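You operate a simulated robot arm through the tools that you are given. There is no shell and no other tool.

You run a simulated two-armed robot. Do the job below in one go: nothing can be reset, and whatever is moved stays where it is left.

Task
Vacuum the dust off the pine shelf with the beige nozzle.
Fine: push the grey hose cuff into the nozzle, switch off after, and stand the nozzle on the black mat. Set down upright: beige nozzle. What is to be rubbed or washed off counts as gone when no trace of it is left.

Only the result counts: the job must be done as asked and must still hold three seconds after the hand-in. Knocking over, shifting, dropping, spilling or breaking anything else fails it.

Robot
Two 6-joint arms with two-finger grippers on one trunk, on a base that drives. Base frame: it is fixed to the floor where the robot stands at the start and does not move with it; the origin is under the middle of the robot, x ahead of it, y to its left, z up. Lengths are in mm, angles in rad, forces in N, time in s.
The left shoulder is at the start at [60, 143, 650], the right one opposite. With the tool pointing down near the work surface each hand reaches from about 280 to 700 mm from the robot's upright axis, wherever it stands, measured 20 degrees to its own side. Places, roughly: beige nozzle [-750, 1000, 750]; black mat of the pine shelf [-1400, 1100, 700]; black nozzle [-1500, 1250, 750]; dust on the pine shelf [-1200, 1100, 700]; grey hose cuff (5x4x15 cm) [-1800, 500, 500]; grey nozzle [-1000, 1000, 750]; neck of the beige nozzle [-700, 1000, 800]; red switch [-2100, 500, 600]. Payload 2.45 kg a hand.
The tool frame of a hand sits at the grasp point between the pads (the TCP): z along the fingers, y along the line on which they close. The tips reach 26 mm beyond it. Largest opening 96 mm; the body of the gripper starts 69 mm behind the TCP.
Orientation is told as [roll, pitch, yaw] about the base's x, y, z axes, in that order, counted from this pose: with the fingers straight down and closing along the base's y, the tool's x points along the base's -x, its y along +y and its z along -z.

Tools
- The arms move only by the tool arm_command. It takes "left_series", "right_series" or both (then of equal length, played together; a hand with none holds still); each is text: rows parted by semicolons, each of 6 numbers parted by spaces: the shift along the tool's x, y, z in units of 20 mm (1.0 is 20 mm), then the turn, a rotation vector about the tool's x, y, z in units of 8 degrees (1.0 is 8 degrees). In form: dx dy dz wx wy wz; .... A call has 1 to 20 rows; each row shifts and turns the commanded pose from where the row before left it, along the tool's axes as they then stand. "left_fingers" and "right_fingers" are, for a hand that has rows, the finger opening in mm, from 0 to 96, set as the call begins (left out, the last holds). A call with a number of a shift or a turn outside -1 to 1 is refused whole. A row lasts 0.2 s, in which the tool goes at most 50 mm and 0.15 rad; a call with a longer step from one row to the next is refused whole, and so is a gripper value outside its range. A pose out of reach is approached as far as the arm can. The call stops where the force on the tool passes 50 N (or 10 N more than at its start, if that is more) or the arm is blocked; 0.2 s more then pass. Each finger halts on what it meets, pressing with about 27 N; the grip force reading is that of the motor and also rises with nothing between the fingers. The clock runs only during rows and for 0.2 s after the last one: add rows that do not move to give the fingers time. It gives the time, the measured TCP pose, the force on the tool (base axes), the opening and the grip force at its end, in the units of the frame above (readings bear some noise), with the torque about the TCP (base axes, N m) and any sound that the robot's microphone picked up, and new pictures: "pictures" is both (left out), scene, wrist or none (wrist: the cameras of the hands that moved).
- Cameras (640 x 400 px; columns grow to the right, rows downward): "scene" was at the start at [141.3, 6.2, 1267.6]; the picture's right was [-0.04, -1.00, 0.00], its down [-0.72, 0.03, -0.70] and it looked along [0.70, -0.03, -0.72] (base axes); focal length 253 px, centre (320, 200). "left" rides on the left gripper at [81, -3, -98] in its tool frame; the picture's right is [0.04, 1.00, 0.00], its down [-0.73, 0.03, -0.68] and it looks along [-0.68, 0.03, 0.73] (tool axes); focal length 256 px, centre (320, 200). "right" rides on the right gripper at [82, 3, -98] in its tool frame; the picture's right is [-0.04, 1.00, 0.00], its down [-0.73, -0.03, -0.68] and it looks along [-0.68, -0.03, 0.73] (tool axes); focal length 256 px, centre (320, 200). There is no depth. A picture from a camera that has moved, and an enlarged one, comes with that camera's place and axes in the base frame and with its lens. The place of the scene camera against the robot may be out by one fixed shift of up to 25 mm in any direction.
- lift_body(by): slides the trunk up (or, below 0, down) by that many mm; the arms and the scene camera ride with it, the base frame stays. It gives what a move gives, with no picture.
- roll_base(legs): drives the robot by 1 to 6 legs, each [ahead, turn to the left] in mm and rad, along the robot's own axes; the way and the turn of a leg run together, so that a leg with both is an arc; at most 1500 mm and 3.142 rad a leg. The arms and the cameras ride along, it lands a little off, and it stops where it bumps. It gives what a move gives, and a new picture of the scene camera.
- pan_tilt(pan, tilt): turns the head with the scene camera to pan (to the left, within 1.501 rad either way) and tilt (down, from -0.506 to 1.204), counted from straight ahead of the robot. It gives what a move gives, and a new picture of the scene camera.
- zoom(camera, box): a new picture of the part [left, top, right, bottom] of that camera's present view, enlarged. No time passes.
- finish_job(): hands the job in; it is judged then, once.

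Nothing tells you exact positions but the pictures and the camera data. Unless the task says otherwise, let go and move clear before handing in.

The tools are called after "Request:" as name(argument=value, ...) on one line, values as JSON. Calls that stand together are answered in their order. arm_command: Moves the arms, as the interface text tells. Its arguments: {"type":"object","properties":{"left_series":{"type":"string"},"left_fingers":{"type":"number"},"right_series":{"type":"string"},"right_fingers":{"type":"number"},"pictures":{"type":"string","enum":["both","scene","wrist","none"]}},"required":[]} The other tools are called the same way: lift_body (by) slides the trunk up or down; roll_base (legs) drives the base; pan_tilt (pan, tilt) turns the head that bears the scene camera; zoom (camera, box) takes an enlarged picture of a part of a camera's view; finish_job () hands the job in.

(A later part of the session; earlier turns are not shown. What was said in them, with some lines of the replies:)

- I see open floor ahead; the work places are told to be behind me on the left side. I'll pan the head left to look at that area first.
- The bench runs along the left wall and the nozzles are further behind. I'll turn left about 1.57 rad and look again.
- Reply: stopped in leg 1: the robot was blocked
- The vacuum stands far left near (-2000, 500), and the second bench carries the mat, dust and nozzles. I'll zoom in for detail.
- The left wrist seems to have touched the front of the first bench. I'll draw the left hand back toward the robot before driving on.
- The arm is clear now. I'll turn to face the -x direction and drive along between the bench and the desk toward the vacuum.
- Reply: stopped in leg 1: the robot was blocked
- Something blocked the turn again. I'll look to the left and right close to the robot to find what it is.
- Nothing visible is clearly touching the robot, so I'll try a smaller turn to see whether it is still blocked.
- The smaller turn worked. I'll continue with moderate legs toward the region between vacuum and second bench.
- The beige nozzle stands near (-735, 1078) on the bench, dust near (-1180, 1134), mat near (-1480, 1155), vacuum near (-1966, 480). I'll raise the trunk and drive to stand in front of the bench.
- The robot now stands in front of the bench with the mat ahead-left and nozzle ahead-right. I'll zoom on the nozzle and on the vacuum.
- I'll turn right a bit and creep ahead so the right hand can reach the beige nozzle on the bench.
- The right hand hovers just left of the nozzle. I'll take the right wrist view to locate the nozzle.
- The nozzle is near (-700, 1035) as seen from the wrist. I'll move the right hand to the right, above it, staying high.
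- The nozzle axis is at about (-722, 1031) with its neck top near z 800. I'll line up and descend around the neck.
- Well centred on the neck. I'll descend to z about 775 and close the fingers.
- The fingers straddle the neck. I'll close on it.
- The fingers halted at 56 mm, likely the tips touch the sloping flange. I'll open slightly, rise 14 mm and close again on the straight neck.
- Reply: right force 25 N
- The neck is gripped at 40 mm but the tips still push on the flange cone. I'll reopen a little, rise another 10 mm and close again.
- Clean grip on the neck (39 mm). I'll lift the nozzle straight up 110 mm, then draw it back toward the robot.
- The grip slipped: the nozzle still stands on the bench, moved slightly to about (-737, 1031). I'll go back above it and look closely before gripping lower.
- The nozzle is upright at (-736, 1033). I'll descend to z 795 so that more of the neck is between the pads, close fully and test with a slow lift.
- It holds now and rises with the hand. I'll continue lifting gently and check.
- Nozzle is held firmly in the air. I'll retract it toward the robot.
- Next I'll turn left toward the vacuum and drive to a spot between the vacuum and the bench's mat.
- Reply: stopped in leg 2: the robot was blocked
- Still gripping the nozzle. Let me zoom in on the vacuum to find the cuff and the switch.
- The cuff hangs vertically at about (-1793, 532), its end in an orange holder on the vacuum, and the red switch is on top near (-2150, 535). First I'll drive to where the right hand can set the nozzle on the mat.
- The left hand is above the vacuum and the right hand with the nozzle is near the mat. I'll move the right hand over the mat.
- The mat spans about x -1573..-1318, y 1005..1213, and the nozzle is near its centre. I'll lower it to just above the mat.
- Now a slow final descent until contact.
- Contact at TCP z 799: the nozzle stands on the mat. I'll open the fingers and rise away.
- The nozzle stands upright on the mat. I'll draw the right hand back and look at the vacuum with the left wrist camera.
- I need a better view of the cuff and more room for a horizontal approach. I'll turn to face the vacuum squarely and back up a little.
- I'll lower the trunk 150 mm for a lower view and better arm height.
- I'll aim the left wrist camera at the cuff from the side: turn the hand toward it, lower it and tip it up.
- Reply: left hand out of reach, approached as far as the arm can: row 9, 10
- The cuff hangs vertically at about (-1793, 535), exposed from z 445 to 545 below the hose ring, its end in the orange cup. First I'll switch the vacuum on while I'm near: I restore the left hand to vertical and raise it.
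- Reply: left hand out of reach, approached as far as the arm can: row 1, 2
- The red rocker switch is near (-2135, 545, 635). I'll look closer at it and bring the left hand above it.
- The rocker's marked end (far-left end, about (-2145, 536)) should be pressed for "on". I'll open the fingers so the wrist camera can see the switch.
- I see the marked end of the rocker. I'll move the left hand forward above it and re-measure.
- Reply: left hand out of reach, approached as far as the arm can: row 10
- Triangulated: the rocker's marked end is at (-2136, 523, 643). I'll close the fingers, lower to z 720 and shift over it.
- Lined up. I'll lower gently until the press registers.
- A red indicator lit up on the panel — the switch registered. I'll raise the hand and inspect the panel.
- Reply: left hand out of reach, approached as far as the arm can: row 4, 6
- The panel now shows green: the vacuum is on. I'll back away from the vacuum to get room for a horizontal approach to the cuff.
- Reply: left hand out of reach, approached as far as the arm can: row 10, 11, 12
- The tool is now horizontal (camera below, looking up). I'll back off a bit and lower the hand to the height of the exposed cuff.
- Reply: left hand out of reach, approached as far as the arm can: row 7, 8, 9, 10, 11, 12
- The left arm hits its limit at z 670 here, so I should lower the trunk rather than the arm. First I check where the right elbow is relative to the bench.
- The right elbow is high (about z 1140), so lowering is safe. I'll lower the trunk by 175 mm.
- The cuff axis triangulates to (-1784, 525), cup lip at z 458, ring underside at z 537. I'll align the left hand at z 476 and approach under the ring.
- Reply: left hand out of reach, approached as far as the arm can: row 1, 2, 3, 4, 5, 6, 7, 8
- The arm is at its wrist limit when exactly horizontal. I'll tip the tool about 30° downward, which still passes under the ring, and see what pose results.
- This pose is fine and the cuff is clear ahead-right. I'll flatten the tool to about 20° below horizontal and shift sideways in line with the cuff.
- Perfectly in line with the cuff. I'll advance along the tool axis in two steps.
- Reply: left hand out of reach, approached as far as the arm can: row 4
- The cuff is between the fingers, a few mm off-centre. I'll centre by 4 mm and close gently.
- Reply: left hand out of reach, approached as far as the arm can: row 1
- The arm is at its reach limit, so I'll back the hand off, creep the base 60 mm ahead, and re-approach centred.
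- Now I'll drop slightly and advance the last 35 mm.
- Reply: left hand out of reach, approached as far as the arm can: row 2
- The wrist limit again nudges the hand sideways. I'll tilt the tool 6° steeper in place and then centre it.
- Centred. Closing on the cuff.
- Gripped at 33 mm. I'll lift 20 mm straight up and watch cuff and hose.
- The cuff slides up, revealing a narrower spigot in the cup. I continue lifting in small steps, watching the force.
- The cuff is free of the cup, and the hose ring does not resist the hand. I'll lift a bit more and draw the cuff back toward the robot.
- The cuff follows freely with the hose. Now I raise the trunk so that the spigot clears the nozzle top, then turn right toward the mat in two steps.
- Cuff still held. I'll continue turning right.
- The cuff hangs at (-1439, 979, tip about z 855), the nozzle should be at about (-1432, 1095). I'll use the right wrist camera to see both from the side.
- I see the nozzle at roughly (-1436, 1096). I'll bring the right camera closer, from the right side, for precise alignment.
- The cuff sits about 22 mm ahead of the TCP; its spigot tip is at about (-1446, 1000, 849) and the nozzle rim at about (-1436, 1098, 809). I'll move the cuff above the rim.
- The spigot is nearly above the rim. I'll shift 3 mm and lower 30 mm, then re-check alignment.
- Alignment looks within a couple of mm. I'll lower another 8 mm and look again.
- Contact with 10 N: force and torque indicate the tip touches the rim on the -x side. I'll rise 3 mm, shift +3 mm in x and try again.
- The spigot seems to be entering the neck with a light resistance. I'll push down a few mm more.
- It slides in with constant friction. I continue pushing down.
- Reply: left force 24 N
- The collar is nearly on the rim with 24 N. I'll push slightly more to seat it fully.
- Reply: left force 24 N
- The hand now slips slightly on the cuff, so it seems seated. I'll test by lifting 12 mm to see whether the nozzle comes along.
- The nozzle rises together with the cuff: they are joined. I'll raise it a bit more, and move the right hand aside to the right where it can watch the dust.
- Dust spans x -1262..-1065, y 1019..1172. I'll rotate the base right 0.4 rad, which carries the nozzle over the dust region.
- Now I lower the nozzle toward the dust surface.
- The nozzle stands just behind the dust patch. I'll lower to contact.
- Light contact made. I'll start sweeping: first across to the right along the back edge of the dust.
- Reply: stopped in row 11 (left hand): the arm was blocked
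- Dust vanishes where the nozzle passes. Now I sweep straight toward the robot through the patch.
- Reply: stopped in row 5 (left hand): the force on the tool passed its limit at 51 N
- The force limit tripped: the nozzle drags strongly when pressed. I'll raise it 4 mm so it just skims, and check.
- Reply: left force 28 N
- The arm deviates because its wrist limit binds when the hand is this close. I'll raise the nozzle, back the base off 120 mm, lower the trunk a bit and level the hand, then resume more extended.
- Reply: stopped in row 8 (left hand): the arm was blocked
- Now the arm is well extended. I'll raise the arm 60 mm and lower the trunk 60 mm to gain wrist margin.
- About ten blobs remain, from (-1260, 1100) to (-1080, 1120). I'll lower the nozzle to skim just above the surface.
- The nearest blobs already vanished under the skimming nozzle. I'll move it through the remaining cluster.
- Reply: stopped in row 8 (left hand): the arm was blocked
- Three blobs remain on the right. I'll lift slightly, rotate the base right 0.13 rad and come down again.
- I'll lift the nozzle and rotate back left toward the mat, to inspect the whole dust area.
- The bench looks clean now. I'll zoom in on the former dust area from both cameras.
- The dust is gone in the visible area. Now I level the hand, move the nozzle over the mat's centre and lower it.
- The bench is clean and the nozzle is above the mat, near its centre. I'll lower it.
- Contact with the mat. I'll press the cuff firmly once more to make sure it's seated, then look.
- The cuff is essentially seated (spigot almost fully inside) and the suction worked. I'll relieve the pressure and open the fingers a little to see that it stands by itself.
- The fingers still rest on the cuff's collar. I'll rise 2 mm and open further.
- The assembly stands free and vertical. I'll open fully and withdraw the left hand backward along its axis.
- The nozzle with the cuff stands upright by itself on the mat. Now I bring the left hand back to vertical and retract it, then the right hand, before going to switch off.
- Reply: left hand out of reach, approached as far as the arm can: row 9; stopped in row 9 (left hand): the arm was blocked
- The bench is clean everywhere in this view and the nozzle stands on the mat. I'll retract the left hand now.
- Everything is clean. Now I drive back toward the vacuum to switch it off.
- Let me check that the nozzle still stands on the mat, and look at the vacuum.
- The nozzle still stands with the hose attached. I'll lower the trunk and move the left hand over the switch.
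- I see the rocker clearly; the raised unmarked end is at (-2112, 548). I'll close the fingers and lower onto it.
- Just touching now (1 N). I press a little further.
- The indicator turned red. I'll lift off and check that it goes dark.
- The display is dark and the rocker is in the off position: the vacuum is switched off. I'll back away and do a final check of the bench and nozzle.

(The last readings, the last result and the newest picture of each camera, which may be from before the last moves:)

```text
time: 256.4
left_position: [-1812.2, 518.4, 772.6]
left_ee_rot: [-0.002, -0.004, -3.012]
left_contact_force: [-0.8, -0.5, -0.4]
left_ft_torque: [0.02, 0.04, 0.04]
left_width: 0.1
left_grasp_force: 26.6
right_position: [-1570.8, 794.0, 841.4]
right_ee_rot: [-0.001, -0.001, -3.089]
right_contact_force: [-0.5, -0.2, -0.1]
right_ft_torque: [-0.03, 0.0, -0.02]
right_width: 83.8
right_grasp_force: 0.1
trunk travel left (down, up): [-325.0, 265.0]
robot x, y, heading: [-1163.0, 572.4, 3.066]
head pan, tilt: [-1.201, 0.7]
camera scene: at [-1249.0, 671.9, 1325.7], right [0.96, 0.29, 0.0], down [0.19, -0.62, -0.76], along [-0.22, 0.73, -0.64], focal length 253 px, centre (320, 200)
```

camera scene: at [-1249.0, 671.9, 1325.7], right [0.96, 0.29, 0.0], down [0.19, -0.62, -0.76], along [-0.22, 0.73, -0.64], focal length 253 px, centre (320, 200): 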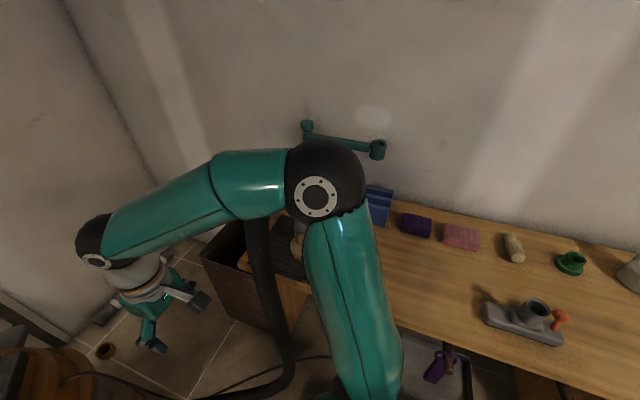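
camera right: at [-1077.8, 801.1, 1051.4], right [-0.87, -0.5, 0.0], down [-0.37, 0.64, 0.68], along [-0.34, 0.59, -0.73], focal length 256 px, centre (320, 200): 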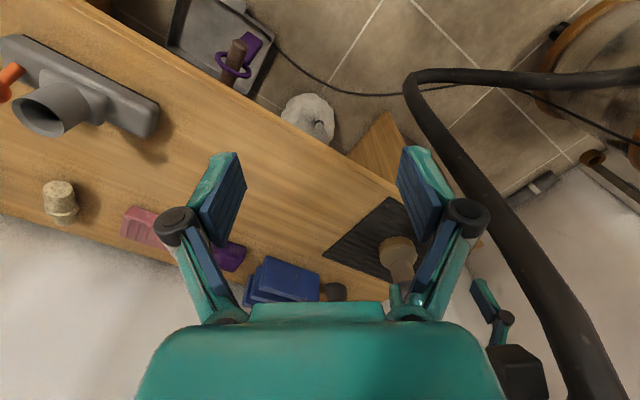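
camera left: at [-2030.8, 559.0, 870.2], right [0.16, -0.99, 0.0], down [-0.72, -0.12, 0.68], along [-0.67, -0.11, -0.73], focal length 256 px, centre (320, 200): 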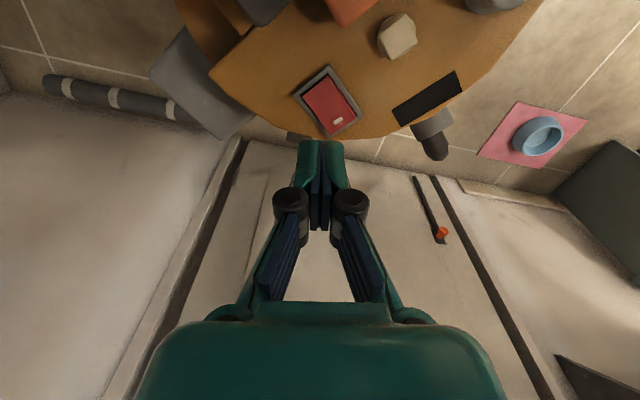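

The right arm hides the nozzle. I'll back up another 300 mm for a clear view.

Request:
roll_base(legs=[[-350, 0]])

Request:
pan_tilt(pan=-0.65, tilt=0.6)

```text
time: 258.7
left_position: [-1461.5, 492.5, 772.2]
left_ee_rot: [-0.002, -0.004, -3.015]
left_contact_force: [-0.6, -0.7, 0.7]
left_ft_torque: [-0.01, 0.0, -0.01]
left_width: 0.0
left_grasp_force: 27.0
right_position: [-1219.2, 768.6, 840.8]
right_ee_rot: [0.0, 0.0, -3.091]
right_contact_force: [0.3, -0.1, 0.6]
right_ft_torque: [0.01, 0.03, -0.01]
right_width: 83.9
right_grasp_force: 0.0
trunk travel left (down, up): [-325.0, 265.0]
robot x, y, heading: [-812.6, 548.9, 3.065]
head pan, tilt: [-1.201, 0.7]
camera scene: at [-898.5, 645.8, 1325.9], right [0.96, 0.29, 0.0], down [0.19, -0.62, -0.76], along [-0.22, 0.73, -0.64], focal length 253 px, centre (320, 200)
```

scene: 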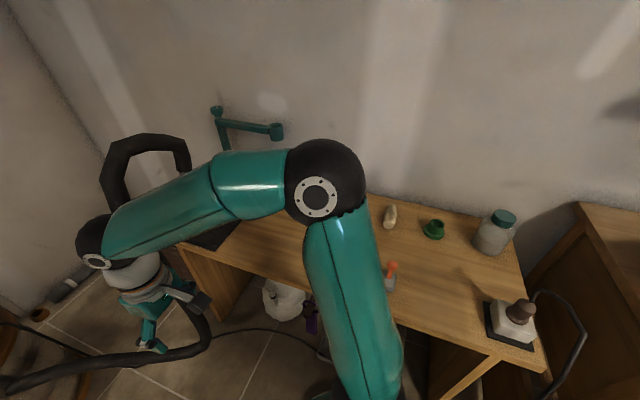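

```text
time: 259.7
left_position: [-1462.0, 493.0, 772.1]
left_ee_rot: [-0.004, -0.005, -3.014]
left_contact_force: [0.7, -0.3, -0.9]
left_ft_torque: [-0.01, 0.01, -0.02]
left_width: 0.0
left_grasp_force: 27.0
right_position: [-1221.5, 767.6, 841.1]
right_ee_rot: [0.0, -0.001, -3.093]
right_contact_force: [-0.2, -0.3, -0.4]
right_ft_torque: [0.01, 0.02, -0.01]
right_width: 84.1
right_grasp_force: 0.2
trunk travel left (down, up): [-325.0, 265.0]
robot x, y, heading: [-814.3, 549.0, 3.069]
head pan, tilt: [-0.649, 0.6]
camera scene: at [-940.6, 623.3, 1334.4], right [0.67, 0.75, 0.0], down [0.42, -0.38, -0.82], along [-0.62, 0.55, -0.57], focal length 253 px, centre (320, 200)
```

scene: 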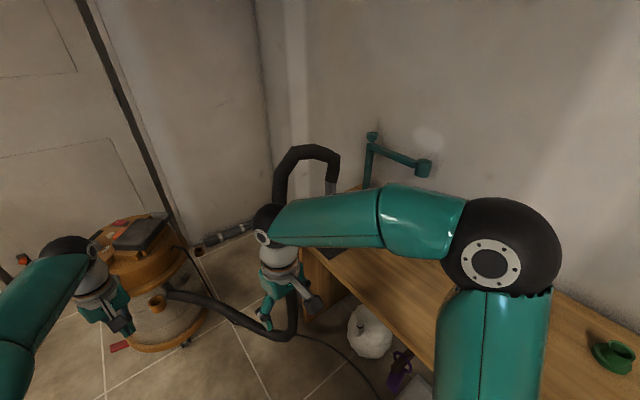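

I'll use the right wrist camera: turn the right hand toward the mat and tip it up a bit.

Request:
arm_command(right_series="0 0 0 0 0 1;0 0 0 0 0 1;0 0 0 0 0 1;0 0 0 0 0 1;0 0 0 0 0 1;0 0 0 0 0 1;0 0 0 0 0 1;0 0 0 0 -1 0;0 0 0 0 -1 0;0 0 0 0 -1 0;0 0 0 0 0 0", pictures="wrist")

Request:
zoom(camera="right", box=[180, 120, 460, 300])

```text
time: 262.1
left_position: [-1462.6, 492.7, 773.3]
left_ee_rot: [-0.001, -0.005, -3.014]
left_contact_force: [-0.9, 0.2, -0.1]
left_ft_torque: [0.02, -0.01, 0.03]
left_width: 0.2
left_grasp_force: 27.0
right_position: [-1221.2, 768.3, 841.3]
right_ee_rot: [0.0, -0.422, 2.213]
right_contact_force: [-0.1, -0.3, 0.7]
right_ft_torque: [-0.01, 0.02, 0.0]
right_width: 83.8
right_grasp_force: 0.0
trunk travel left (down, up): [-325.0, 265.0]
robot x, y, heading: [-811.2, 549.5, 3.068]
head pan, tilt: [-0.649, 0.6]
camera right: at [-1155.6, 674.4, 896.4], right [-0.82, -0.57, 0.02], down [-0.21, 0.33, 0.92], along [-0.53, 0.75, -0.39], focal length 256 px, centre (320, 200)
```

right: 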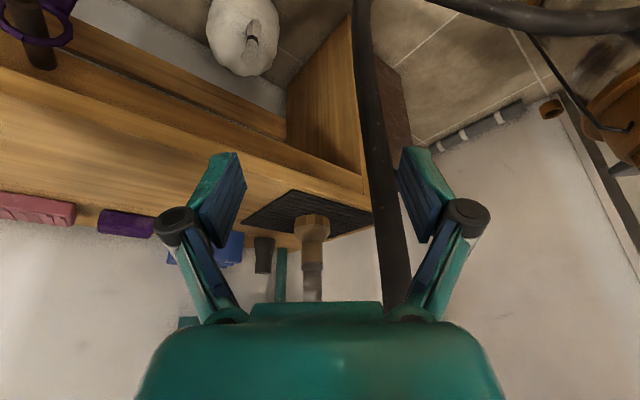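

```text
2.22 times, centred on (320, 210) of right
camera zoom: at [-1155.6, 674.4, 896.4], right [-0.82, -0.57, 0.02], down [-0.21, 0.33, 0.92], along [-0.53, 0.75, -0.39], focal length 569 px, centre (320, 178)
```

zoom: 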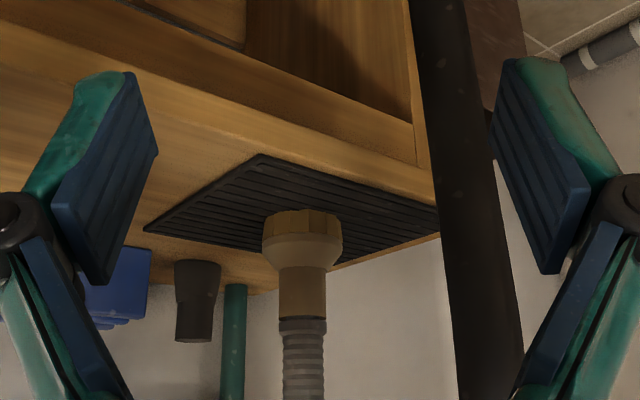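

The beige nozzle, with the cuff pushed in, stands upright on the black mat. The shelf is clean, the vacuum is off and both hands are clear, so I'll hand in the job.

Request:
finish_job()

```text
The job is handed in.
```

The job is handed in. The cameras showed no dust left on the pine shelf, and the vacuum is off: its display is dark and the rocker is back in the off position.

- **Nozzle:** the beige nozzle stands upright on the black mat with the grey cuff still in it. Both hands are clear.
- **Cuff fit:** it stopped about 2 mm short of its collar meeting the rim, and pressing harder only made the hand slip. Suction worked all the same and the joint held while I carried the nozzle.
- **First pick-up:** my grip slipped once, and the nozzle shifted about 14 mm along the bench but stayed upright.
- **Blocked moves:** three base turns stopped as blocked, two near the start and one later beside the bench. I never found out what they touched. The left arm also stopped as blocked several times during the sweep and when I withdrew it. I saw nothing knocked over or moved in later pictures.
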